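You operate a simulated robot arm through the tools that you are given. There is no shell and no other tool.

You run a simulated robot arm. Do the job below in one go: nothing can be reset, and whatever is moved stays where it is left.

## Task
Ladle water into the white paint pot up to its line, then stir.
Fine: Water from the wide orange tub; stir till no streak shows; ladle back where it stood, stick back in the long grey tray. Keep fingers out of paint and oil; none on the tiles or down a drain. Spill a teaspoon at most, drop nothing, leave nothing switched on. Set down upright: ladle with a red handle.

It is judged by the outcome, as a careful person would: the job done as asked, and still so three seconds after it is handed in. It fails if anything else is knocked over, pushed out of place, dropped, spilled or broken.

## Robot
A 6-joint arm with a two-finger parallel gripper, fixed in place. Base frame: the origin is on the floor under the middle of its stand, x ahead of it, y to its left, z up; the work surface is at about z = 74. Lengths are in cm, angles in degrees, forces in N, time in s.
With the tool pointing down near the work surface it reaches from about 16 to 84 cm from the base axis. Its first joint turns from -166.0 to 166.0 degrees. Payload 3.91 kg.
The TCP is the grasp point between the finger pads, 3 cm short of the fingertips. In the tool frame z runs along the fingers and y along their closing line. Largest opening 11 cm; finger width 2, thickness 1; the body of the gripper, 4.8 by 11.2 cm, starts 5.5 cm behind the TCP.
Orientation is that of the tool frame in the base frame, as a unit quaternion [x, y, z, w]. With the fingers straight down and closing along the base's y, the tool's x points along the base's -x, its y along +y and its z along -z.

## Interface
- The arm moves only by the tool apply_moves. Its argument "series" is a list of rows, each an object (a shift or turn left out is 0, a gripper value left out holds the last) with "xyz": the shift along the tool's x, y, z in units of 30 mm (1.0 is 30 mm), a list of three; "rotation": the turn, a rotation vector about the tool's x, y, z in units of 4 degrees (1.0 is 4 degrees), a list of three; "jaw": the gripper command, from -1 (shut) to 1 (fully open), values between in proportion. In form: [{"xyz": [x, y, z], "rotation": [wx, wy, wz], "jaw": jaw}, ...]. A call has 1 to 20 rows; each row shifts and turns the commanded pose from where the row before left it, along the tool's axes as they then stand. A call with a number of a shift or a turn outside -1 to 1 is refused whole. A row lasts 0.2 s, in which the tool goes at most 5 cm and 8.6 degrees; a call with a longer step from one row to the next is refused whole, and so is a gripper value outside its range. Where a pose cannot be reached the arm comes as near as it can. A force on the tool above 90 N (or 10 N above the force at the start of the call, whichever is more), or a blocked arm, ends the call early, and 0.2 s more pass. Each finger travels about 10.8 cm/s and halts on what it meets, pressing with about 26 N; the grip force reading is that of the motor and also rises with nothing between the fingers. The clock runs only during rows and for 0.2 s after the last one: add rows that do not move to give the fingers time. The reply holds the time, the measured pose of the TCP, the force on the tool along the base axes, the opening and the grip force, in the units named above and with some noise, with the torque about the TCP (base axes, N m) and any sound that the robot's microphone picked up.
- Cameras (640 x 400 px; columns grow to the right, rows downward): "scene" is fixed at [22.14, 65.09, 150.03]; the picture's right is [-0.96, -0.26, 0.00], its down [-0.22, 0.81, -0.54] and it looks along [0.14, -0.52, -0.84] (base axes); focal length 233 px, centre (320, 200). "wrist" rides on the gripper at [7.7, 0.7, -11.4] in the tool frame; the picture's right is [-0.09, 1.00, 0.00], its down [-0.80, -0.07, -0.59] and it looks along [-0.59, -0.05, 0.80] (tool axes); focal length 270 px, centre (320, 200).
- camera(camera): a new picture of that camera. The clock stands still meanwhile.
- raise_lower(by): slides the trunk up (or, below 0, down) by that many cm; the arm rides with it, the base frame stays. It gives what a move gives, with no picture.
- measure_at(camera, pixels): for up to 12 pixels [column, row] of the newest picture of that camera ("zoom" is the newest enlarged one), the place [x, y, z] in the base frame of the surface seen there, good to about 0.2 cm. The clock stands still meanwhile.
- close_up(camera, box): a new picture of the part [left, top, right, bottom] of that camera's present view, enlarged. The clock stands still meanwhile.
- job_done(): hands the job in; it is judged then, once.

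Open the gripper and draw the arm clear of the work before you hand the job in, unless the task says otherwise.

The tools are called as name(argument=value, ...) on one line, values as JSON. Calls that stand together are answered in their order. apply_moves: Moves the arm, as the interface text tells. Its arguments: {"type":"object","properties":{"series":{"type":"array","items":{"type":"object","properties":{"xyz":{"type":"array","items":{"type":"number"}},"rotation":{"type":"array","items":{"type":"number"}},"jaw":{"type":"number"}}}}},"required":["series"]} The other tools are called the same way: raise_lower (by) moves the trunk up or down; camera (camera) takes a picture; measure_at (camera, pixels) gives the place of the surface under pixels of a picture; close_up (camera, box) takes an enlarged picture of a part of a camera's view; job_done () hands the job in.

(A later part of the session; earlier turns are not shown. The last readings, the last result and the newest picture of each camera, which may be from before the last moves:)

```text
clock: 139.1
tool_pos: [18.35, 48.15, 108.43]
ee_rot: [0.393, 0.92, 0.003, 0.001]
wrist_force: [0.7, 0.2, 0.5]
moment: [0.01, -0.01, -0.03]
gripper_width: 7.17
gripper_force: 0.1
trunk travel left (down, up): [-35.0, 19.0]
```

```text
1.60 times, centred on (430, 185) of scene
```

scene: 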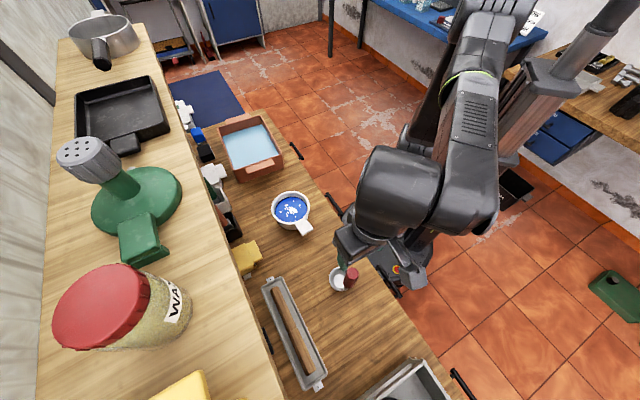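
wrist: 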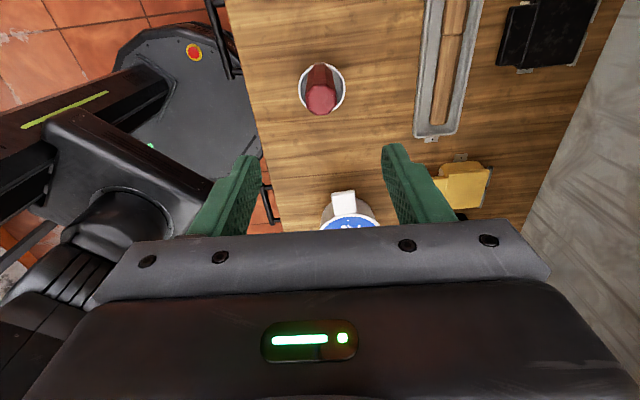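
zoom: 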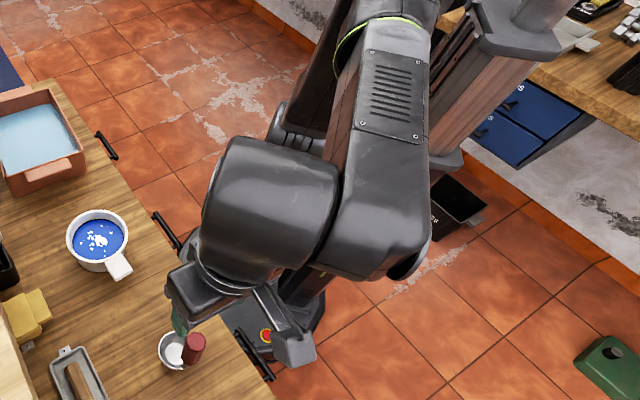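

The wrist top is ~24 cm above the TCP, so at tray height it stays well below the shelf. I first shift at height to a spot in front of the tray and set the finger gap to ~5 cm.

apply_moves(series=[{"rotation": [0, 0, -0.33], "jaw": 0.1}, {"xyz": [0.3, 0.5, 0], "jaw": -0.09}, {"xyz": [0.3, 0.6, 0]}, {"xyz": [0.35, 0.6, 0]}, {"xyz": [0.3, 0.6, 0]}, {"xyz": [0.3, 0.59, 0]}, {}, {"xyz": [0, 0, 0.5]}, {"xyz": [0, 0, 0.8]}, {"xyz": [0, 0, 0.9]}, {"xyz": [0, 0, 0.9]}, {"xyz": [0, 0, 0.9]}, {"xyz": [0, 0, 0.8]}, {"xyz": [0, 0, 0.5]}, {}])

camera(camera="wrist")

camera(camera="scene")

```text
clock: 142.3
tool_pos: [21.17, 57.73, 92.68]
ee_rot: [0.382, 0.924, 0.003, 0.001]
wrist_force: [0.5, 0.4, 0.1]
moment: [0.01, -0.03, 0.0]
gripper_width: 5.0
gripper_force: 0.0
trunk travel left (down, up): [-35.0, 19.0]
```

```text
taken
```

wrist: 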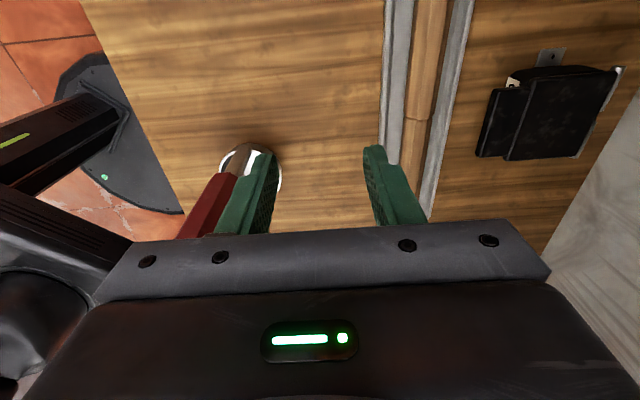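

```text
taken
```

scene: 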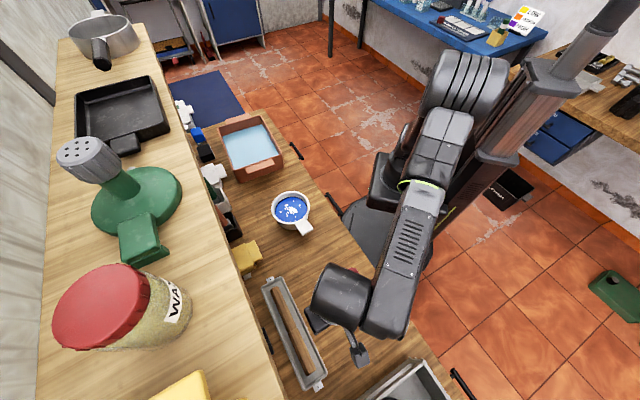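

Clear of the ladle (handle at (205,205) beside the left finger, ~7 cm away). I descend to z≈86 and slide under the shelf edge to above the stick's handle.

apply_moves(series=[{"xyz": [0, 0, 0.6]}, {"xyz": [0, 0, 0.9]}, {"xyz": [0, 0, 0.7]}, {"xyz": [-0.02, 0.5, 0]}, {"xyz": [-0.02, 0.6, 0]}, {"xyz": [-0.02, 0.65, 0]}, {"xyz": [-0.02, 0.65, 0]}, {"xyz": [-0.02, 0.55, 0]}, {"xyz": [-0.01, 0.4, 0]}, {}])

camera(camera="wrist")

camera(camera="scene")

```text
clock: 144.5
tool_pos: [28.6, 64.56, 86.09]
ee_rot: [0.381, 0.924, 0.003, 0.001]
wrist_force: [0.5, 1.0, -0.2]
moment: [-0.01, 0.04, -0.05]
gripper_width: 5.0
gripper_force: 0.1
trunk travel left (down, up): [-35.0, 19.0]
```

```text
taken
```

wrist: 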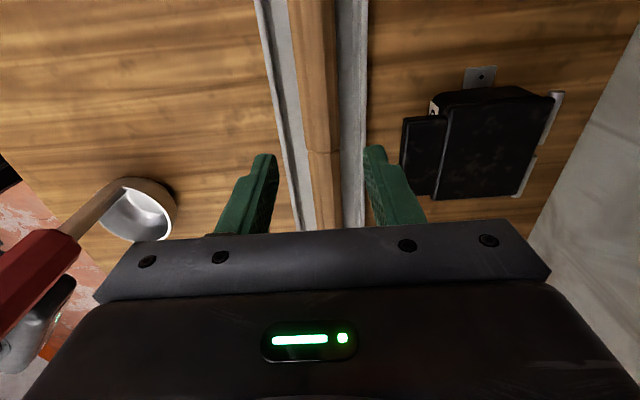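

```text
taken
```

scene: 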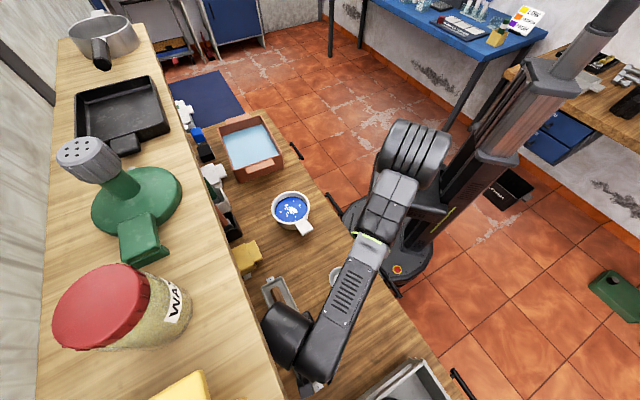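

The stick handle lies between the fingers, the joint at about (320,150). I measure the stick cross-section under the TCP to confirm centring and height.

close_up(camera="wrist", box=[240, 40, 400, 200])

measure_at(camera="zoom", pixels=[[285, 210], [300, 210], [315, 210], [330, 210], [345, 210], [355, 210], [260, 210], [385, 210], [315, 120], [320, 260], [330, 300], [240, 210]])

```text
2.50 times, centred on (320, 120) of wrist
```

zoom: 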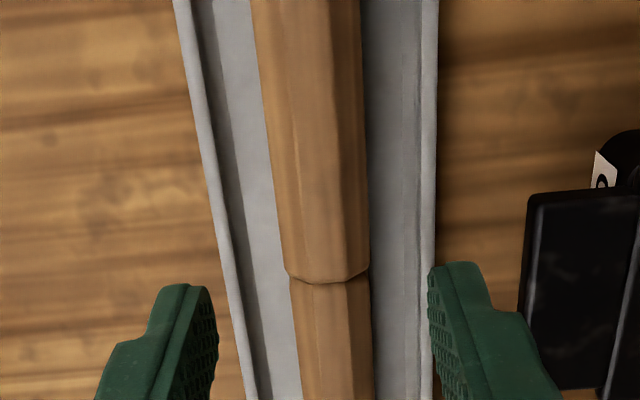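

```text
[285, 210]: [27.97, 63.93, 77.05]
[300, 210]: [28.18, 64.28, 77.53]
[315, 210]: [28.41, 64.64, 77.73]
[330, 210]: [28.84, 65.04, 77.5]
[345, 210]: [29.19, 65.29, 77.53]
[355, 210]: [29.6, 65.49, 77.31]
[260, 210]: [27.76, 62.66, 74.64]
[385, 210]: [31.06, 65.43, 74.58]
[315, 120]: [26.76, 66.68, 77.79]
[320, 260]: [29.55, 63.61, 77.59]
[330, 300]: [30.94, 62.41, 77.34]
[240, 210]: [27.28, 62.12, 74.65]
```

Stick centre is about 0.2 cm further along tool y; handle top z≈77.6, tray rim ~75.4. I trim and lower to TCP z≈79.0 (tips ~76).

apply_moves(series=[{"xyz": [0, 0.06, 0.4]}, {"xyz": [0, 0, 0.7]}, {"xyz": [0, 0, 0.6]}, {"xyz": [0, 0, 0.4]}, {"xyz": [0, 0, 0.2]}, {"xyz": [0, 0, 0.07]}, {}])

camera(camera="wrist")

```text
clock: 146.1
tool_pos: [28.73, 64.8, 78.97]
ee_rot: [0.382, 0.924, 0.004, 0.001]
wrist_force: [0.6, 0.5, 0.0]
moment: [0.03, -0.01, -0.02]
gripper_width: 4.98
gripper_force: 0.1
trunk travel left (down, up): [-35.0, 19.0]
```

```text
taken
```

wrist: 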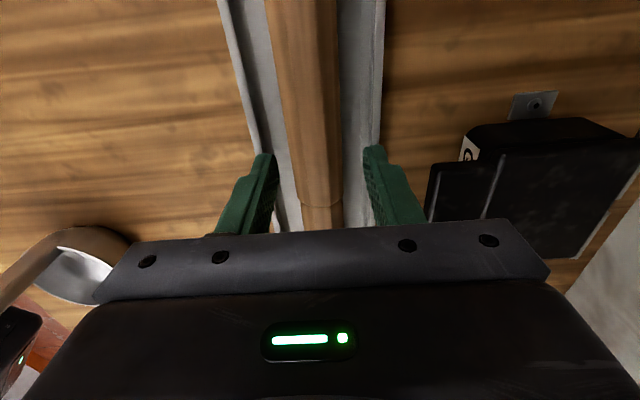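

The handle sits between the fingers. I close gently onto it.

apply_moves(series=[{"jaw": -0.25}, {"jaw": -0.35}, {"jaw": -0.42}, {"jaw": -0.46}, {"jaw": -0.5}, {"jaw": -0.6}, {"jaw": -1}, {"jaw": -1}, {"jaw": -1}])

camera(camera="wrist")

```text
clock: 148.1
tool_pos: [28.83, 64.8, 78.96]
ee_rot: [0.382, 0.924, 0.003, 0.001]
wrist_force: [-0.2, 0.3, -0.4]
moment: [-0.01, -0.01, 0.01]
gripper_width: 2.83
gripper_force: 25.7
trunk travel left (down, up): [-35.0, 19.0]
```

```text
taken
```

wrist: 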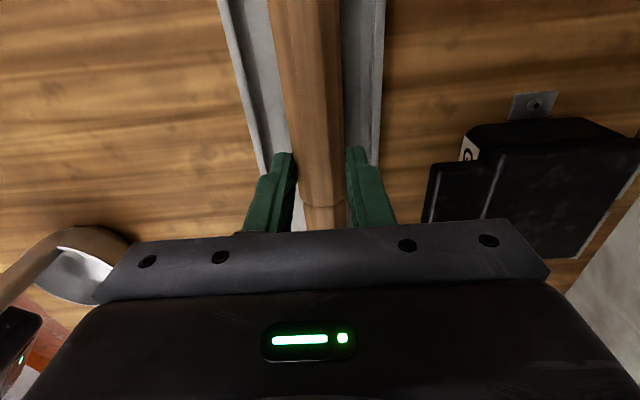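

Gripped at 2.83 cm. I lift 2 cm slowly and check that the stick rises level.

apply_moves(series=[{"xyz": [0, 0, -0.1]}, {"xyz": [0, 0, -0.2]}, {"xyz": [0, 0, -0.3]}, {"xyz": [0, 0, -0.3]}, {}])

camera(camera="wrist")

close_up(camera="scene", box=[240, 250, 360, 395])

```text
clock: 149.3
tool_pos: [28.85, 64.83, 81.71]
ee_rot: [0.382, 0.924, 0.003, 0.002]
wrist_force: [-0.1, -0.3, -0.6]
moment: [0.04, 0.03, 0.03]
gripper_width: 2.84
gripper_force: 26.0
trunk travel left (down, up): [-35.0, 19.0]
```

```text
taken
```

wrist: 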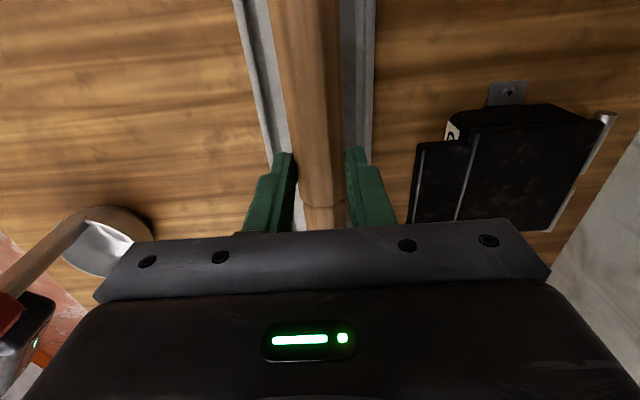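

```text
2.76 times, centred on (300, 322) of scene
```

zoom: 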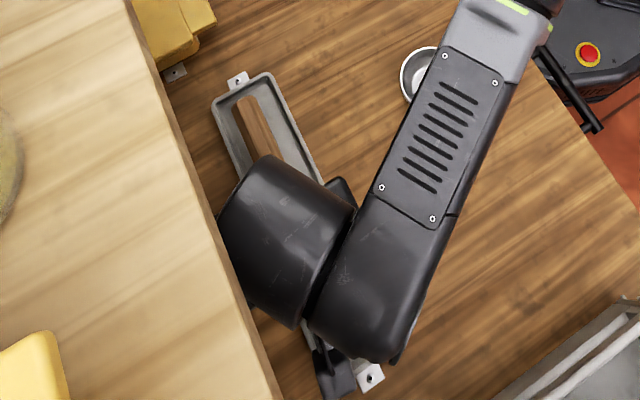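

The stick comes up level (light, ~0.07 kg). I lift to z≈86.5, slide out from under the shelf toward (33, 50), then raise.

apply_moves(series=[{"xyz": [0, 0, -0.5]}, {"xyz": [0, 0, -0.7]}, {"xyz": [0, 0, -0.4]}, {"xyz": [-0.4, -0.25, 0]}, {"xyz": [-0.6, -0.35, 0]}, {"xyz": [-0.7, -0.4, 0]}, {"xyz": [-0.75, -0.42, 0]}, {"xyz": [-0.75, -0.42, 0]}, {"xyz": [-0.7, -0.38, 0]}, {"xyz": [-0.57, -0.3, 0]}, {}])

camera(camera="scene")

camera(camera="wrist")

```text
clock: 151.7
tool_pos: [33.04, 49.93, 86.51]
ee_rot: [0.382, 0.924, 0.003, 0.002]
wrist_force: [0.6, 0.5, -0.3]
moment: [0.03, 0.03, 0.0]
gripper_width: 2.84
gripper_force: 26.3
trunk travel left (down, up): [-35.0, 19.0]
```

```text
taken
```

scene: 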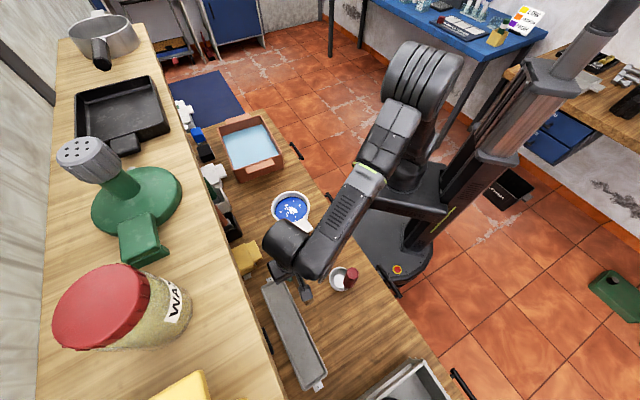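

```text
taken
```

wrist: 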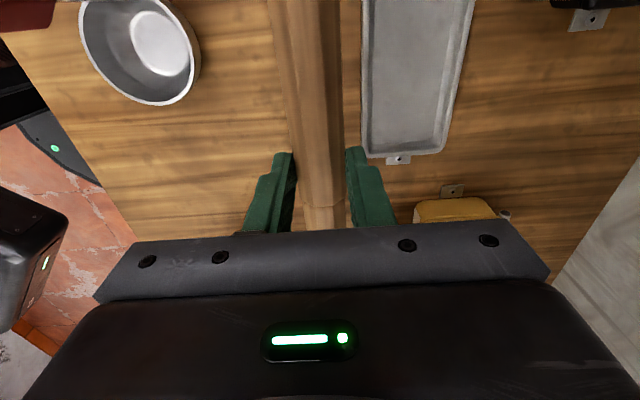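

The stick is clear of the tray and shelf. I raise to z≈110 and turn the yaw about 35° toward the pot orientation.

apply_moves(series=[{"xyz": [0, 0, -0.6]}, {"xyz": [0, 0, -0.9]}, {"xyz": [0, 0, -0.95]}, {"xyz": [0, 0, -0.95]}, {"xyz": [0, 0, -0.95]}, {"xyz": [0, 0, -0.95]}, {"xyz": [0, 0, -0.95]}, {"xyz": [0, 0, -0.9]}, {"xyz": [0, 0, -0.6]}, {"rotation": [0, 0, 0.75]}, {"rotation": [0, 0, 1]}, {"rotation": [0, 0, 1]}, {"rotation": [0, 0, 1]}, {"rotation": [0, 0, 1]}, {"rotation": [0, 0, 1]}, {"rotation": [0, 0, 1]}, {"rotation": [0, 0, 1]}, {"rotation": [0, 0, 1]}, {}])

camera(camera="scene")

```text
clock: 155.7
tool_pos: [32.81, 49.92, 109.65]
ee_rot: [0.642, 0.766, 0.003, 0.0]
wrist_force: [0.1, 0.2, -0.9]
moment: [0.02, -0.06, 0.0]
gripper_width: 2.84
gripper_force: 25.7
trunk travel left (down, up): [-35.0, 19.0]
```

```text
taken
```

scene: 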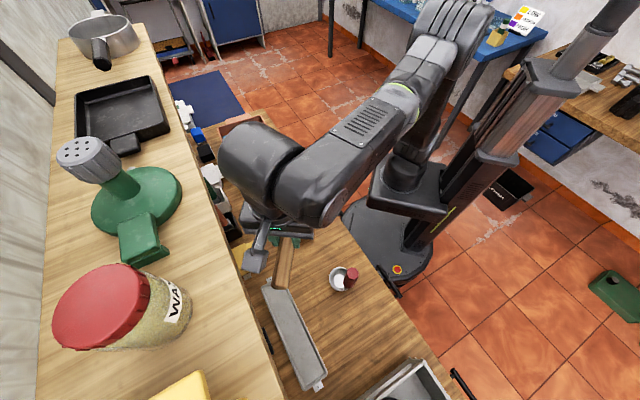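

Tool x is at azimuth 100°. I turn 22° more and move above the pot at z≈110 with the stick still horizontal.

apply_moves(series=[{"rotation": [0, 0, 0.8]}, {"rotation": [0, 0, 1]}, {"rotation": [0, 0, 1]}, {"rotation": [0, 0, 1]}, {"rotation": [0, 0, 1]}, {"rotation": [0, 0, 0.7]}, {"xyz": [-0.3, 0.22, 0]}, {"xyz": [-0.5, 0.37, 0]}, {"xyz": [-0.66, 0.5, 0]}, {"xyz": [-0.66, 0.5, 0]}, {"xyz": [-0.66, 0.5, 0]}, {"xyz": [-0.66, 0.5, 0]}, {"xyz": [-0.66, 0.5, 0]}, {"xyz": [-0.66, 0.49, 0]}, {"xyz": [-0.6, 0.45, 0]}, {"xyz": [-0.5, 0.37, 0]}, {"xyz": [-0.24, 0.17, 0]}, {}])

camera(camera="scene")

```text
clock: 159.5
tool_pos: [42.5, 29.19, 109.52]
ee_rot: [0.776, 0.63, 0.003, 0.0]
wrist_force: [0.0, 0.3, -0.5]
moment: [0.02, -0.03, 0.03]
gripper_width: 2.87
gripper_force: 25.6
trunk travel left (down, up): [-35.0, 19.0]
```

```text
taken
```

scene: 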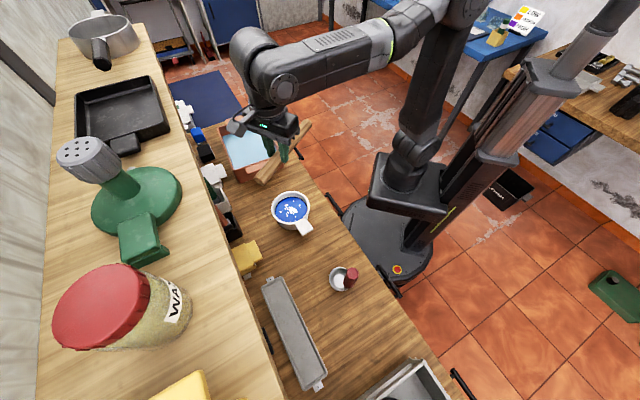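

The stick is horizontal above the pot. I tilt it 40° about tool y (shaft end going down) and check that the pose is reached.

apply_moves(series=[{"rotation": [0, 0.6, 0]}, {"rotation": [0, 1, 0]}, {"rotation": [0, 1, 0]}, {"rotation": [0, 1, 0]}, {"rotation": [0, 1, 0]}, {"rotation": [0, 1, 0]}, {"rotation": [0, 1, 0]}, {"rotation": [0, 1, 0]}, {"rotation": [0, 1, 0]}, {"rotation": [0, 1, 0]}, {"rotation": [0, 0.4, 0]}, {}])

camera(camera="scene")

camera(camera="wrist")

```text
clock: 162.1
tool_pos: [42.51, 29.05, 109.66]
ee_rot: [0.728, 0.592, 0.268, -0.217]
wrist_force: [1.1, 0.3, -0.2]
moment: [0.02, -0.01, -0.01]
gripper_width: 2.83
gripper_force: 26.3
trunk travel left (down, up): [-35.0, 19.0]
```

```text
taken
```

scene: 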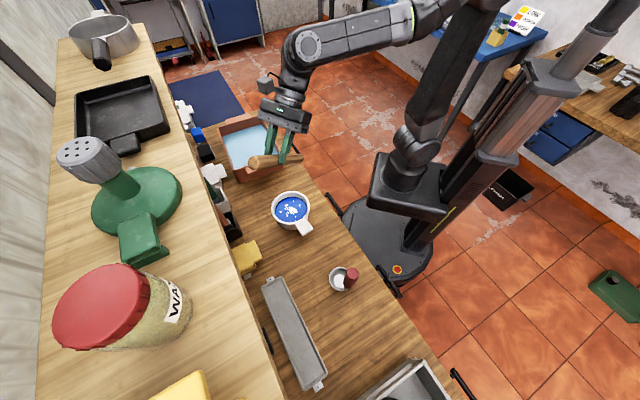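

```text
taken
```

wrist: 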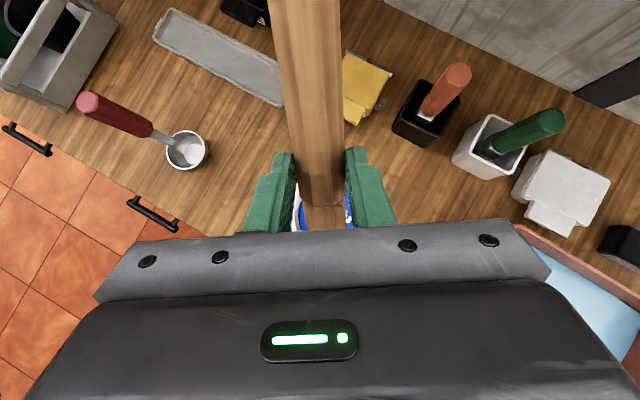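

Reached fine. I tilt a further 36° to about 76°.

apply_moves(series=[{"rotation": [0, 1, 0]}, {"rotation": [0, 1, 0]}, {"rotation": [0, 1, 0]}, {"rotation": [0, 1, 0]}, {"rotation": [0, 1, 0]}, {"rotation": [0, 1, 0]}, {"rotation": [0, 1, 0]}, {"rotation": [0, 1, 0]}, {"rotation": [0, 1, 0]}, {}])

camera(camera="scene")

close_up(camera="scene", box=[220, 60, 360, 240])

```text
clock: 164.3
tool_pos: [42.47, 29.1, 109.76]
ee_rot: [0.61, 0.496, 0.481, -0.388]
wrist_force: [0.0, -1.0, -0.7]
moment: [-0.03, -0.03, 0.0]
gripper_width: 2.85
gripper_force: 26.1
trunk travel left (down, up): [-35.0, 19.0]
```

```text
taken
```

scene: 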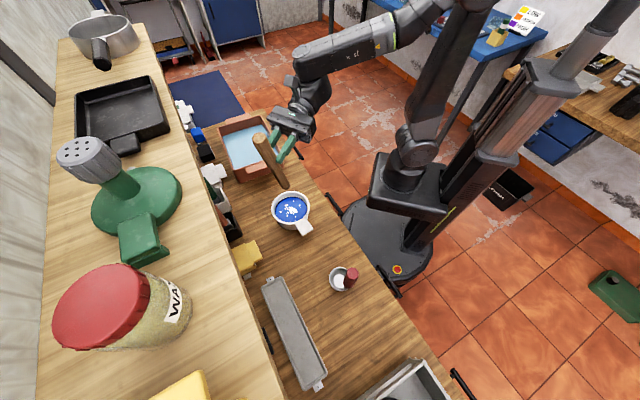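

```text
2.22 times, centred on (290, 150) of scene
```

zoom: 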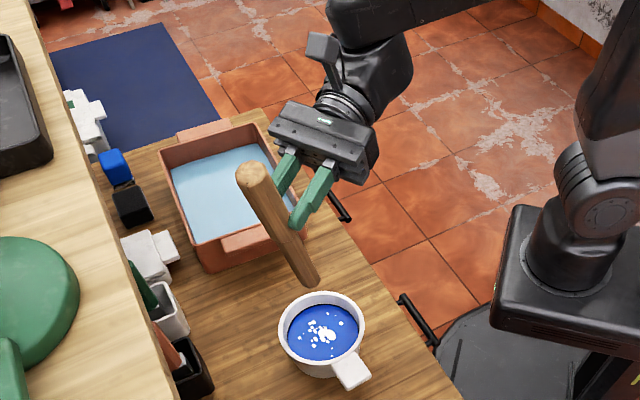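

The stick is now nearly upright (76°) with its tip above the pot. I measure the tip and top of the stick.

measure_at(camera="zoom", pixels=[[309, 282], [303, 275], [312, 275], [295, 245], [285, 225], [255, 175], [262, 190], [307, 280]])

close_up(camera="scene", box=[260, 150, 330, 240])

```text
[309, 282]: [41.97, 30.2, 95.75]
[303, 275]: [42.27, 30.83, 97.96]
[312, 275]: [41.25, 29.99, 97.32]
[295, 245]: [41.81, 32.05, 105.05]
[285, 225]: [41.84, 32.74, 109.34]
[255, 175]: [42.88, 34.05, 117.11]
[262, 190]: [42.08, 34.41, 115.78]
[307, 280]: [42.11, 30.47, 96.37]
```

```text
4.44 times, centred on (295, 195) of scene
```

zoom: 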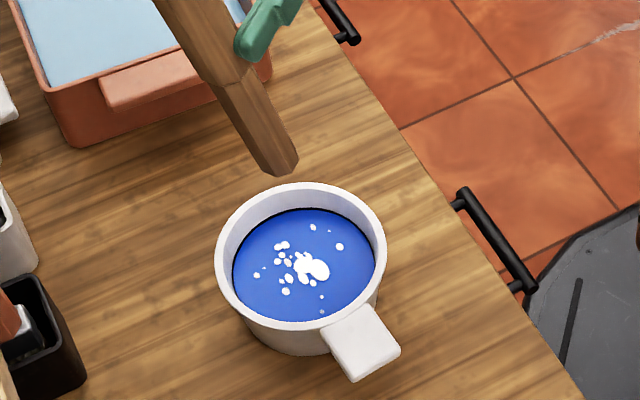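

Tip axis is about (42.3, 28.4), centred over the pot. I lower 12 cm so the tip is just above the rim and check.

apply_moves(series=[{"xyz": [-0.4, 0, 0.098]}, {"xyz": [-0.7, 0, 0.171]}, {"xyz": [-0.8, 0, 0.195]}, {"xyz": [-0.8, 0, 0.195]}, {"xyz": [-0.7, 0, 0.171]}, {"xyz": [-0.4, 0, 0.098]}, {}])

close_up(camera="scene", box=[240, 130, 340, 245])

camera(camera="scene")

```text
clock: 165.9
tool_pos: [42.6, 29.03, 97.95]
ee_rot: [0.61, 0.496, 0.48, -0.388]
wrist_force: [-0.5, 1.2, -1.0]
moment: [-0.03, 0.04, -0.02]
gripper_width: 2.84
gripper_force: 26.4
trunk travel left (down, up): [-35.0, 19.0]
```

```text
3.48 times, centred on (290, 188) of scene
```

zoom: 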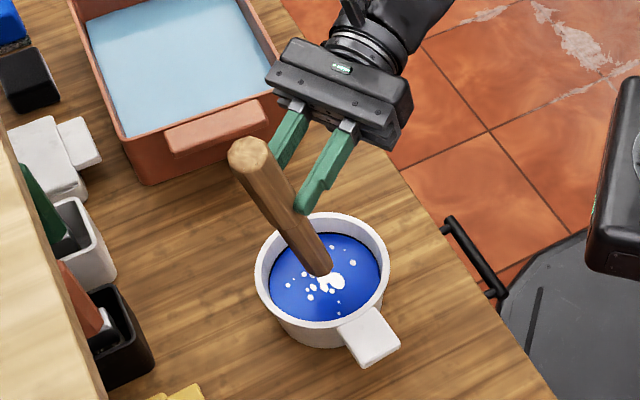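

```text
taken
```

scene: 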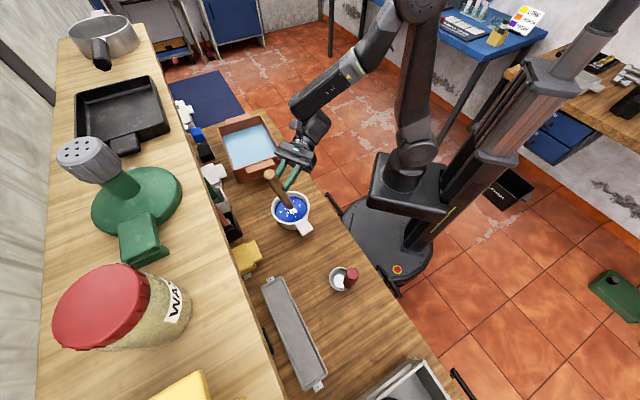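

The tip is just inside the pot mouth with clear margins. I lower slowly into the paint to tip z≈76.6, shifting 0.5 cm to centre the leaning stick.

apply_moves(series=[{"xyz": [-0.2, 0, -0.03]}, {"xyz": [-0.3, 0, 0.02]}, {"xyz": [-0.35, 0, 0.05]}, {"xyz": [-0.35, 0, 0.06]}, {"xyz": [-0.3, 0, 0.073]}, {"xyz": [-0.25, 0, 0.061]}, {"xyz": [-0.15, 0, 0.037]}, {}])

close_up(camera="scene", box=[240, 150, 340, 245])

```text
clock: 167.7
tool_pos: [42.45, 28.56, 92.1]
ee_rot: [0.61, 0.496, 0.481, -0.388]
wrist_force: [0.4, -0.3, -0.5]
moment: [0.03, 0.04, 0.0]
gripper_width: 2.84
gripper_force: 26.3
trunk travel left (down, up): [-35.0, 19.0]
```

```text
4.21 times, centred on (290, 198) of scene
```

zoom: 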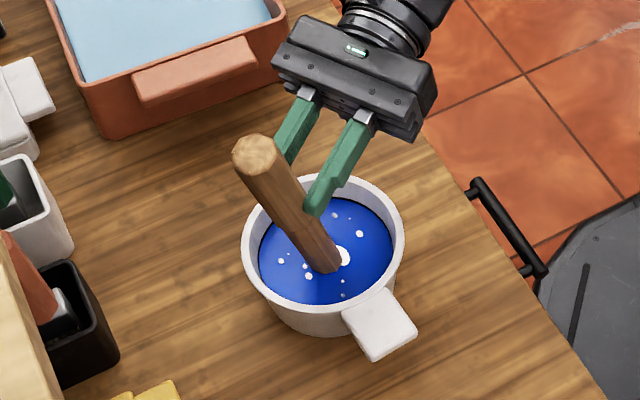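

The tip is 1.9 cm into the paint, no contact. I move 2.2 cm off centre and make one gentle circle.

apply_moves(series=[{"xyz": [0, 0.36, 0]}, {"xyz": [0, 0.37, 0]}, {"xyz": [0.087, -0.098, 0.356]}, {"xyz": [0.064, -0.268, 0.261]}, {"xyz": [0.023, -0.367, 0.096]}, {"xyz": [-0.023, -0.367, -0.096]}, {"xyz": [-0.064, -0.268, -0.261]}, {"xyz": [-0.087, -0.098, -0.356]}, {"xyz": [-0.087, 0.098, -0.356]}, {"xyz": [-0.064, 0.268, -0.261]}, {"xyz": [-0.023, 0.367, -0.096]}, {"xyz": [0.023, 0.367, 0.096]}, {"xyz": [0.064, 0.268, 0.261]}, {"xyz": [0.087, 0.098, 0.356]}])

close_up(camera="scene", box=[240, 150, 340, 245])

```text
clock: 170.7
tool_pos: [44.43, 28.11, 92.14]
ee_rot: [0.611, 0.496, 0.48, -0.388]
wrist_force: [-0.5, -0.9, -0.5]
moment: [-0.03, -0.01, -0.04]
gripper_width: 2.82
gripper_force: 26.1
trunk travel left (down, up): [-35.0, 19.0]
```

```text
4.21 times, centred on (290, 198) of scene
```

zoom: 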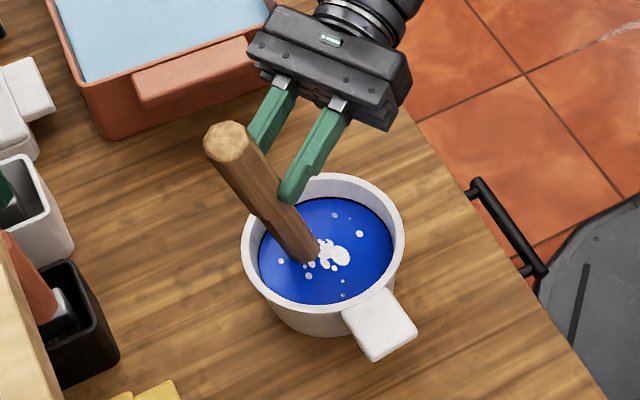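

One full circle went as planned, with streaks slightly changed. I continue stirring with more revolutions.

apply_moves(series=[{"xyz": [0.087, -0.098, 0.356]}, {"xyz": [0.064, -0.268, 0.261]}, {"xyz": [0.023, -0.367, 0.096]}, {"xyz": [-0.023, -0.367, -0.096]}, {"xyz": [-0.064, -0.268, -0.261]}, {"xyz": [-0.087, -0.098, -0.356]}, {"xyz": [-0.087, 0.098, -0.356]}, {"xyz": [-0.064, 0.268, -0.261]}, {"xyz": [-0.023, 0.367, -0.096]}, {"xyz": [0.023, 0.367, 0.096]}, {"xyz": [0.064, 0.268, 0.261]}, {"xyz": [0.087, 0.098, 0.356]}, {"xyz": [0.087, -0.098, 0.356]}, {"xyz": [0.064, -0.268, 0.261]}, {"xyz": [0.023, -0.367, 0.096]}, {"xyz": [-0.023, -0.367, -0.096]}, {"xyz": [-0.064, -0.268, -0.261]}, {"xyz": [-0.087, -0.098, -0.356]}, {"xyz": [-0.087, 0.098, -0.356]}, {"xyz": [-0.064, 0.268, -0.261]}])

apply_moves(series=[{"xyz": [-0.023, 0.367, -0.096]}, {"xyz": [0.023, 0.367, 0.096]}, {"xyz": [0.064, 0.268, 0.261]}, {"xyz": [0.087, 0.098, 0.356]}, {"xyz": [0.087, -0.098, 0.356]}, {"xyz": [0.064, -0.268, 0.261]}, {"xyz": [0.023, -0.367, 0.096]}, {"xyz": [-0.023, -0.367, -0.096]}, {"xyz": [-0.064, -0.268, -0.261]}, {"xyz": [-0.087, -0.098, -0.356]}, {"xyz": [-0.087, 0.098, -0.356]}, {"xyz": [-0.064, 0.268, -0.261]}, {"xyz": [-0.023, 0.367, -0.096]}, {"xyz": [0.023, 0.367, 0.096]}, {"xyz": [0.064, 0.268, 0.261]}, {"xyz": [0.087, 0.098, 0.356]}])

close_up(camera="scene", box=[240, 150, 340, 245])

```text
clock: 174.9
tool_pos: [40.78, 26.91, 92.19]
ee_rot: [0.609, 0.497, 0.48, -0.389]
wrist_force: [-0.3, -0.6, -1.3]
moment: [-0.04, 0.01, -0.01]
gripper_width: 2.82
gripper_force: 25.6
trunk travel left (down, up): [-35.0, 19.0]
```

```text
clock: 178.3
tool_pos: [44.48, 28.07, 92.04]
ee_rot: [0.61, 0.496, 0.48, -0.389]
wrist_force: [0.1, 0.7, -0.7]
moment: [-0.08, 0.0, -0.02]
gripper_width: 2.88
gripper_force: 25.9
trunk travel left (down, up): [-35.0, 19.0]
```

```text
4.21 times, centred on (290, 198) of scene
```

zoom: 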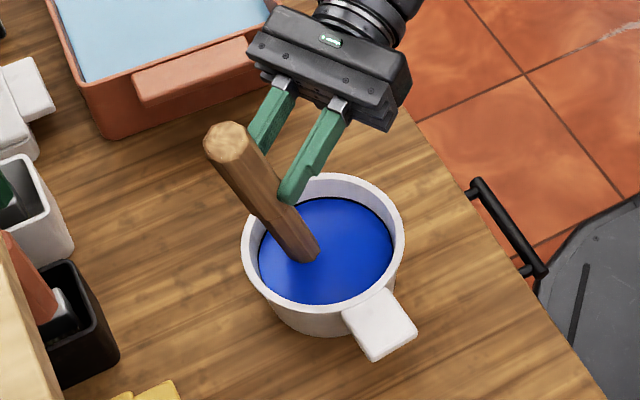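

No streaks are visible now. I zoom in to make sure and then do one more circle for good measure.

close_up(camera="scene", box=[272, 186, 314, 224])

apply_moves(series=[{"xyz": [0.087, -0.098, 0.356]}, {"xyz": [0.064, -0.268, 0.261]}, {"xyz": [0.023, -0.367, 0.096]}, {"xyz": [-0.023, -0.367, -0.096]}, {"xyz": [-0.064, -0.268, -0.261]}, {"xyz": [-0.087, -0.098, -0.356]}, {"xyz": [-0.087, 0.098, -0.356]}, {"xyz": [-0.064, 0.268, -0.261]}, {"xyz": [-0.023, 0.367, -0.096]}, {"xyz": [0.023, 0.367, 0.096]}, {"xyz": [0.064, 0.268, 0.261]}, {"xyz": [0.087, 0.098, 0.356]}, {"xyz": [0, -0.36, 0]}, {"xyz": [0, -0.37, 0]}, {}, {}])

close_up(camera="scene", box=[272, 186, 314, 224])

```text
10.53 times, centred on (293, 205) of scene
```

zoom: 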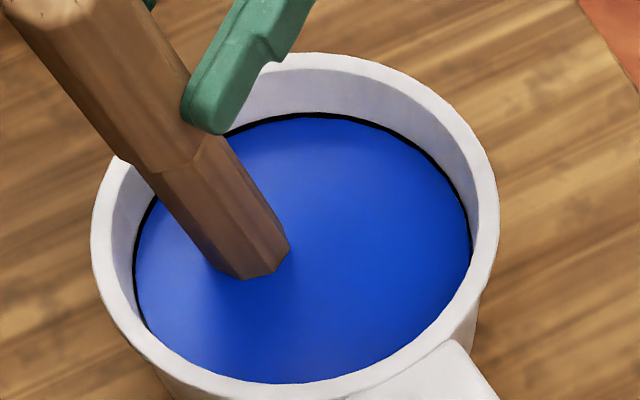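

```text
clock: 181.7
tool_pos: [42.42, 28.49, 92.07]
ee_rot: [0.609, 0.496, 0.481, -0.389]
wrist_force: [-1.3, 0.6, -1.5]
moment: [-0.02, 0.01, 0.0]
gripper_width: 2.85
gripper_force: 26.1
trunk travel left (down, up): [-35.0, 19.0]
```

```text
10.53 times, centred on (293, 205) of scene
```

zoom: 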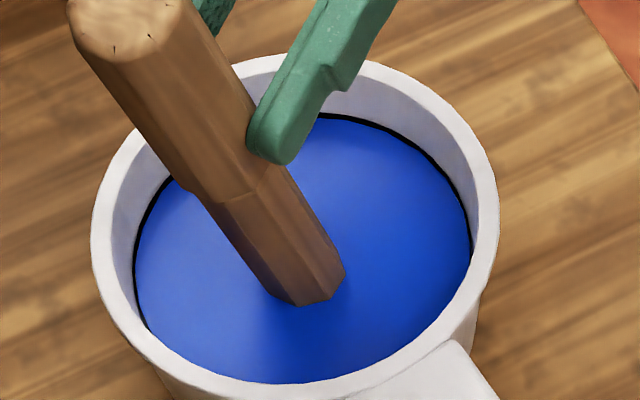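

The paint is uniformly blue with no streaks and level with the line. I lift the stick slowly so the tip stays above the pot and hold it to drip.

apply_moves(series=[{"xyz": [0.2, 0, -0.049]}, {"xyz": [0.3, 0, -0.073]}, {"xyz": [0.3, 0, -0.073]}, {"xyz": [0.3, 0, -0.073]}, {"xyz": [0.3, 0, -0.073]}, {"xyz": [0.3, 0, -0.073]}, {"xyz": [0.3, 0, -0.073]}, {}, {}, {}, {}, {}, {}, {}, {}, {}, {}, {}, {}])

close_up(camera="scene", box=[260, 160, 330, 230])

```text
clock: 185.7
tool_pos: [42.33, 28.57, 98.24]
ee_rot: [0.61, 0.497, 0.48, -0.388]
wrist_force: [0.5, 0.0, -1.1]
moment: [-0.02, 0.01, 0.0]
gripper_width: 2.84
gripper_force: 25.7
trunk travel left (down, up): [-35.0, 19.0]
```

```text
5.71 times, centred on (295, 195) of scene
```

zoom: 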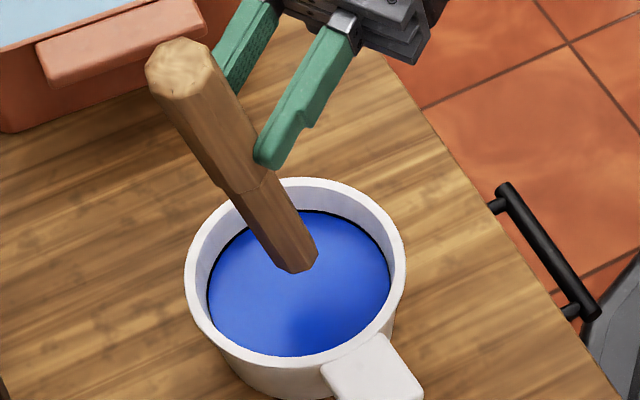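

The stick is out, with no drops visible. I hold 4 s longer for dripping, and check the level without the stick.

apply_moves(series=[{}, {}, {}, {}, {}, {}, {}, {}, {}, {}, {}, {}, {}, {}, {}, {}, {}, {}, {}, {}])

close_up(camera="scene", box=[284, 188, 312, 206])

measure_at(camera="zoom", pixels=[[330, 260], [360, 260], [390, 260], [420, 280], [450, 300], [470, 330], [400, 320], [360, 320], [430, 350], [340, 360], [300, 330], [380, 380]])

```text
clock: 189.9
tool_pos: [42.31, 28.51, 98.34]
ee_rot: [0.61, 0.497, 0.48, -0.389]
wrist_force: [0.2, 0.5, -0.1]
moment: [-0.03, 0.0, 0.01]
gripper_width: 2.84
gripper_force: 25.8
trunk travel left (down, up): [-35.0, 19.0]
```

```text
16.00 times, centred on (298, 197) of scene
```

zoom: 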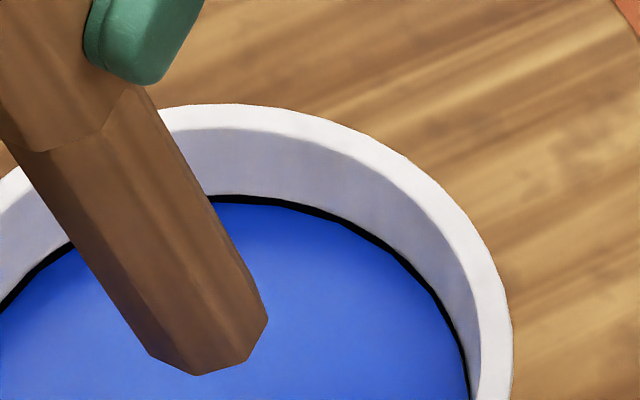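

```text
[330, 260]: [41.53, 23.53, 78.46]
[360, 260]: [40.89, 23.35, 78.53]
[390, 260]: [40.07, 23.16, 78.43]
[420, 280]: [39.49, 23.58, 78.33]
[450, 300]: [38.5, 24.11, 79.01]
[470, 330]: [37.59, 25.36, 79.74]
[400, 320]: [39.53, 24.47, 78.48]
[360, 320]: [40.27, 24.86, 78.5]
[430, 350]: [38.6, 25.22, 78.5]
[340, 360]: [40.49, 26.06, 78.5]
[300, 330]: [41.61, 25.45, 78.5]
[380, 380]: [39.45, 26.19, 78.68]
```

Level is ~78.49, right at the line's middle, and the stick isn't dripping. I raise the stick to z≈110 above the pot, then yaw it (staying upright) toward the tray's direction.

apply_moves(series=[{"xyz": [0.4, 0, -0.098]}, {"xyz": [0.6, 0, -0.146]}, {"xyz": [0.7, 0, -0.171]}, {"xyz": [0.7, 0, -0.171]}, {"xyz": [0.7, 0, -0.171]}, {"xyz": [0.6, 0, -0.146]}, {"xyz": [0.3, 0, -0.073]}, {}, {"rotation": [0.35, 0, -0.086]}, {"rotation": [0.5, 0, -0.122]}, {"rotation": [0.5, 0, -0.122]}, {"rotation": [0.5, 0, -0.122]}, {"rotation": [0.5, 0, -0.122]}, {"rotation": [0.5, 0, -0.122]}, {"rotation": [0.5, 0, -0.122]}, {"rotation": [0.5, 0, -0.122]}, {"rotation": [0.5, 0, -0.122]}, {"rotation": [0.5, 0, -0.122]}, {"rotation": [0.5, 0, -0.122]}])

camera(camera="scene")

```text
clock: 193.9
tool_pos: [42.35, 28.63, 110.57]
ee_rot: [0.504, 0.604, 0.397, -0.473]
wrist_force: [-0.6, 1.0, -1.2]
moment: [-0.03, -0.01, -0.02]
gripper_width: 2.87
gripper_force: 25.9
trunk travel left (down, up): [-35.0, 19.0]
```

```text
taken
```

scene: 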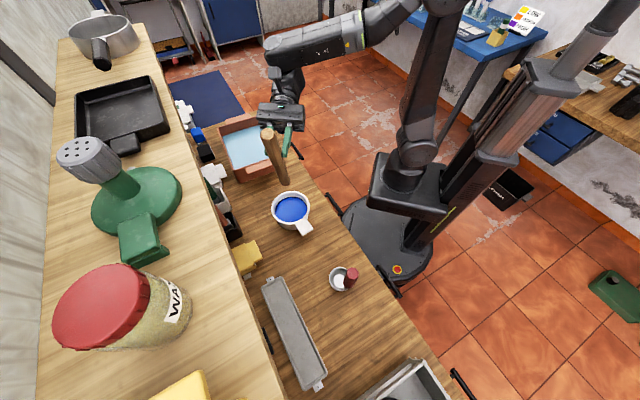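

Yaw moved to ~101° with the stick steady. I continue the yaw to 135°.

apply_moves(series=[{"rotation": [0.5, 0, -0.122]}, {"rotation": [0.5, 0, -0.122]}, {"rotation": [0.5, 0, -0.122]}, {"rotation": [0.5, 0, -0.122]}, {"rotation": [0.5, 0, -0.122]}, {"rotation": [0.5, 0, -0.122]}, {"rotation": [0.5, 0, -0.122]}, {"rotation": [0.5, 0, -0.122]}, {"rotation": [0.5, 0, -0.122]}, {"rotation": [0.5, 0, -0.122]}, {"rotation": [0.5, 0, -0.122]}, {"rotation": [0.5, 0, -0.122]}, {"rotation": [0.5, 0, -0.122]}, {"rotation": [0.5, 0, -0.122]}, {"rotation": [0.5, 0, -0.122]}, {"rotation": [0.5, 0, -0.122]}, {"rotation": [0.3, 0, -0.073]}, {}])

camera(camera="scene")

```text
clock: 197.7
tool_pos: [42.32, 28.54, 110.58]
ee_rot: [0.304, 0.726, 0.239, -0.569]
wrist_force: [-0.4, -0.1, -0.9]
moment: [-0.02, 0.02, -0.01]
gripper_width: 2.87
gripper_force: 26.1
trunk travel left (down, up): [-35.0, 19.0]
```

```text
taken
```

scene: 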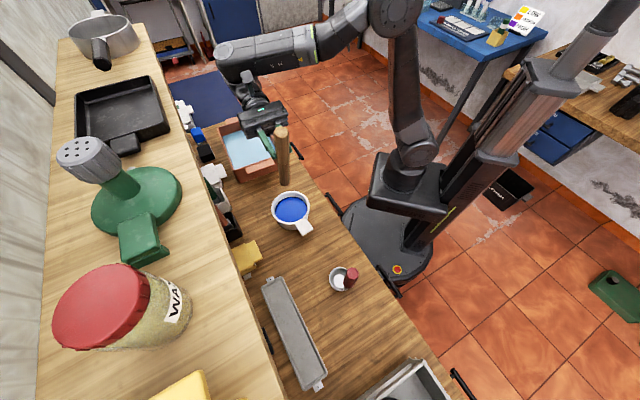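

Now pointing along 135°, stick upright. I carry it over the bench toward (33, 50) at the same height.

apply_moves(series=[{"xyz": [0.08, 0.13, 0.33]}, {"xyz": [0.14, 0.22, 0.56]}, {"xyz": [0.19, 0.31, 0.78]}, {"xyz": [0.19, 0.31, 0.78]}, {"xyz": [0.19, 0.31, 0.78]}, {"xyz": [0.19, 0.31, 0.78]}, {"xyz": [0.19, 0.31, 0.78]}, {"xyz": [0.19, 0.31, 0.78]}, {"xyz": [0.19, 0.3, 0.76]}, {"xyz": [0.12, 0.19, 0.48]}, {"xyz": [0.07, 0.11, 0.26]}, {}])

camera(camera="scene")

```text
clock: 200.3
tool_pos: [33.04, 50.13, 110.67]
ee_rot: [0.305, 0.726, 0.24, -0.567]
wrist_force: [-0.4, -0.1, -0.9]
moment: [0.01, 0.01, -0.03]
gripper_width: 2.87
gripper_force: 25.6
trunk travel left (down, up): [-35.0, 19.0]
```

```text
taken
```

scene: 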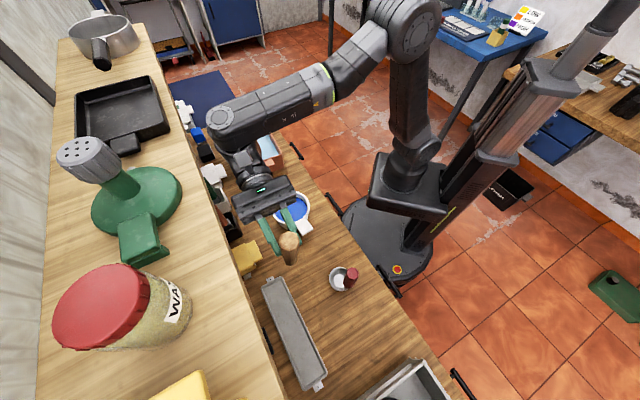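

The wrist body near scene (225,130) looks close to the shelf edge in projection; I measure its position before un-tilting.

measure_at(camera="scene", pixels=[[212, 120], [220, 140], [235, 110], [240, 165], [235, 200], [238, 215], [260, 190], [290, 240], [265, 235], [300, 215]])

```text
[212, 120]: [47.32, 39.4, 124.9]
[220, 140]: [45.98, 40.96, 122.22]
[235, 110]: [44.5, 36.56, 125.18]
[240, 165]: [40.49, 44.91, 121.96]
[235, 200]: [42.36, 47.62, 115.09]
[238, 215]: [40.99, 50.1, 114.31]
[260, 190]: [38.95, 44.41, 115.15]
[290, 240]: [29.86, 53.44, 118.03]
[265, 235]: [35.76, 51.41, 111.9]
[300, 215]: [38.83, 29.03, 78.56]
```

Clearance to the shelf edge is ~3.5 cm; I shift 1.5 cm away from the shelf and then un-tilt the stick to horizontal.

apply_moves(series=[{"xyz": [0, -0.5, 0]}, {"rotation": [0, -0.6, 0]}, {"rotation": [0, -1, 0]}, {"rotation": [0, -1, 0]}, {"rotation": [0, -1, 0]}, {"rotation": [0, -1, 0]}, {"rotation": [0, -1, 0]}, {"rotation": [0, -1, 0]}, {"rotation": [0, -1, 0]}, {"rotation": [0, -1, 0]}, {"rotation": [0, -1, 0]}, {"rotation": [0, -1, 0]}, {"rotation": [0, -1, 0]}, {"rotation": [0, -1, 0]}, {"rotation": [0, -1, 0]}, {"rotation": [0, -1, 0]}, {"rotation": [0, -1, 0]}, {"rotation": [0, -1, 0]}, {"rotation": [0, -1, 0]}, {"rotation": [0, -1, 0]}])

apply_moves(series=[{"rotation": [0, -0.46, 0]}, {}])

camera(camera="scene")

camera(camera="wrist")

```text
clock: 204.5
tool_pos: [32.14, 49.14, 110.68]
ee_rot: [0.388, 0.922, 0.007, -0.014]
wrist_force: [0.0, -0.2, -1.3]
moment: [0.0, 0.04, -0.01]
gripper_width: 2.85
gripper_force: 26.6
trunk travel left (down, up): [-35.0, 19.0]
```

```text
clock: 205.1
tool_pos: [31.93, 49.05, 110.64]
ee_rot: [0.388, 0.922, 0.0, 0.002]
wrist_force: [-0.3, 0.2, -0.8]
moment: [-0.02, -0.03, 0.01]
gripper_width: 2.85
gripper_force: 26.0
trunk travel left (down, up): [-35.0, 19.0]
```

```text
taken
```

scene: 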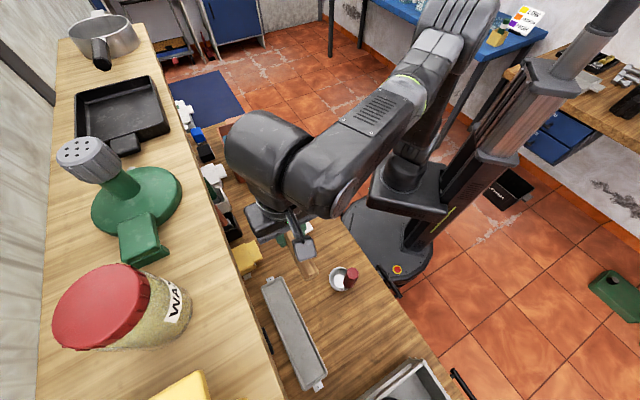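

```text
taken
```

wrist: 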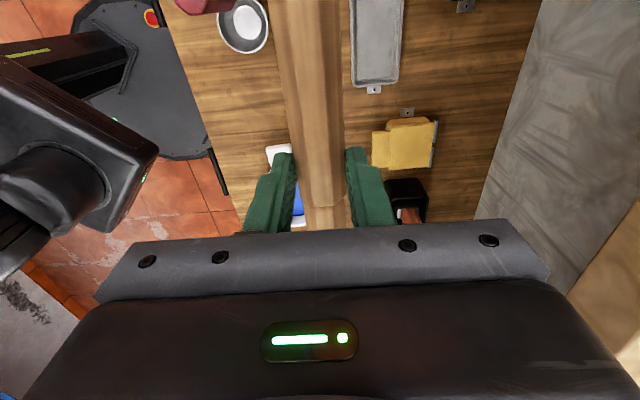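

Stick is horizontal again and aligned with the tray direction. I lower to z≈86.5 (clear of the shelf) before sliding in.

apply_moves(series=[{"rotation": [0, 0, -0.2]}, {"xyz": [0, 0, 0.6]}, {"xyz": [0, 0, 0.9]}, {"xyz": [0, 0, 0.95]}, {"xyz": [0, 0, 0.95]}, {"xyz": [0, 0, 0.95]}, {"xyz": [0, 0, 0.95]}, {"xyz": [0, 0, 0.95]}, {"xyz": [0, 0, 0.9]}, {"xyz": [0, 0, 0.6]}, {"xyz": [0, 0, 0.28]}, {}])

camera(camera="wrist")

```text
clock: 207.7
tool_pos: [32.19, 49.06, 86.63]
ee_rot: [0.382, 0.924, 0.0, 0.001]
wrist_force: [0.1, -0.3, -0.3]
moment: [0.02, 0.02, -0.01]
gripper_width: 2.84
gripper_force: 26.0
trunk travel left (down, up): [-35.0, 19.0]
```

```text
taken
```

wrist: 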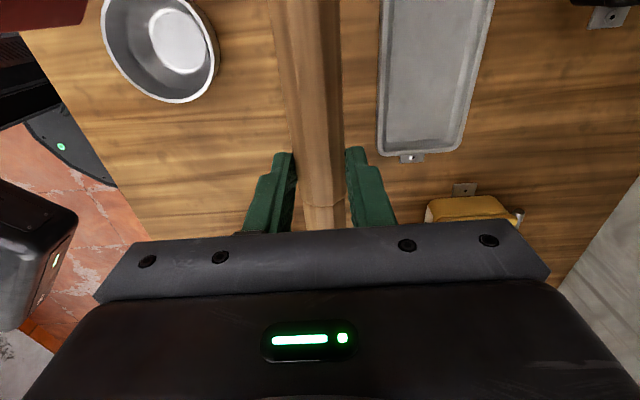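

The stick is intact in the grip (joint at (322,200) as before). I slide under the shelf edge to directly above the tray.

apply_moves(series=[{"xyz": [0.3, 0.2, 0]}, {"xyz": [0.6, 0.38, 0]}, {"xyz": [0.75, 0.48, 0]}, {"xyz": [0.8, 0.52, 0]}, {"xyz": [0.8, 0.52, 0]}, {"xyz": [0.65, 0.42, 0]}, {"xyz": [0.4, 0.27, 0]}, {"xyz": [0.23, 0.15, 0]}, {}])

camera(camera="wrist")

close_up(camera="scene", box=[240, 250, 360, 395])

```text
clock: 209.7
tool_pos: [28.66, 64.9, 86.5]
ee_rot: [0.382, 0.924, 0.0, 0.002]
wrist_force: [0.0, -0.6, -0.9]
moment: [0.03, -0.01, 0.04]
gripper_width: 2.84
gripper_force: 26.1
trunk travel left (down, up): [-35.0, 19.0]
```

```text
taken
```

wrist: 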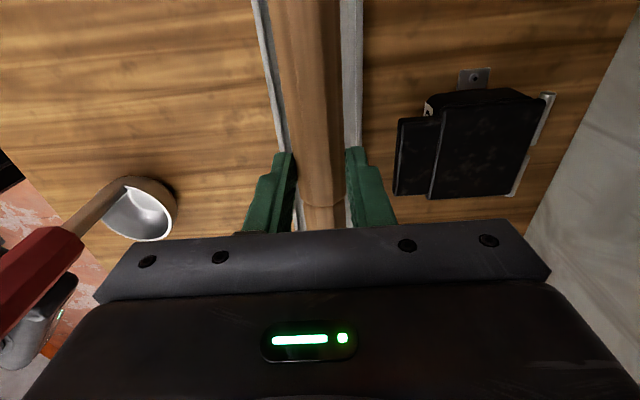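

```text
2.76 times, centred on (300, 322) of scene
```

zoom: 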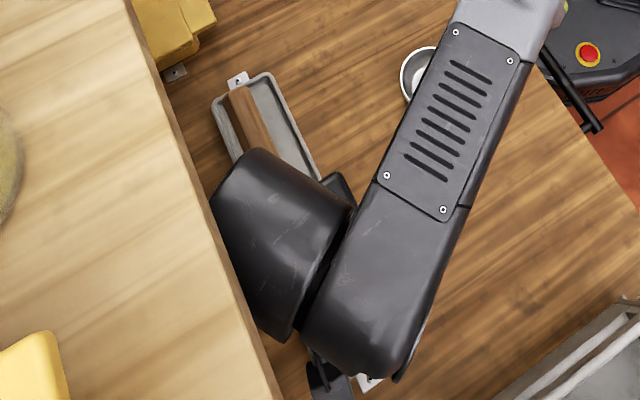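

Stick is above the tray, matching its original place. I lower to ~81 and then slowly to ~79.1.

apply_moves(series=[{"xyz": [0.01, 0, 0.4]}, {"xyz": [0.01, 0, 0.6]}, {"xyz": [0.01, 0, 0.5]}, {"xyz": [0, 0, 0.3]}, {"xyz": [0, 0, 0.2]}, {"xyz": [0, 0, 0.15]}, {"xyz": [0, 0, 0.1]}, {"xyz": [0, 0, 0.08]}, {"xyz": [0, 0, 0.08]}, {}])

camera(camera="wrist")

```text
clock: 211.9
tool_pos: [28.63, 64.92, 79.32]
ee_rot: [0.381, 0.925, 0.0, 0.002]
wrist_force: [0.6, 0.6, -1.7]
moment: [-0.02, -0.02, 0.02]
gripper_width: 2.84
gripper_force: 25.7
trunk travel left (down, up): [-35.0, 19.0]
```

```text
taken
```

wrist: 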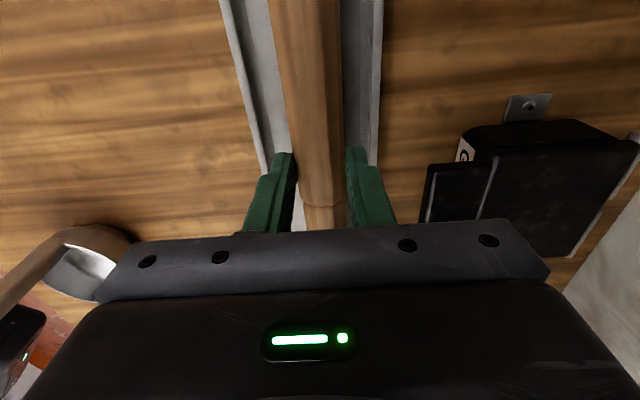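

Stick lies between the tray walls, 0.35 cm above its resting height. I lower the last bit in small steps.

apply_moves(series=[{"xyz": [0, 0, 0.04]}, {"xyz": [0, 0, 0.04]}, {}, {"xyz": [0, 0, 0.03]}, {}])

```text
clock: 213.1
tool_pos: [28.61, 64.93, 78.98]
ee_rot: [0.38, 0.925, 0.001, 0.002]
wrist_force: [0.6, -0.5, 2.1]
moment: [-0.02, -0.04, -0.01]
gripper_width: 2.82
gripper_force: 26.3
trunk travel left (down, up): [-35.0, 19.0]
```

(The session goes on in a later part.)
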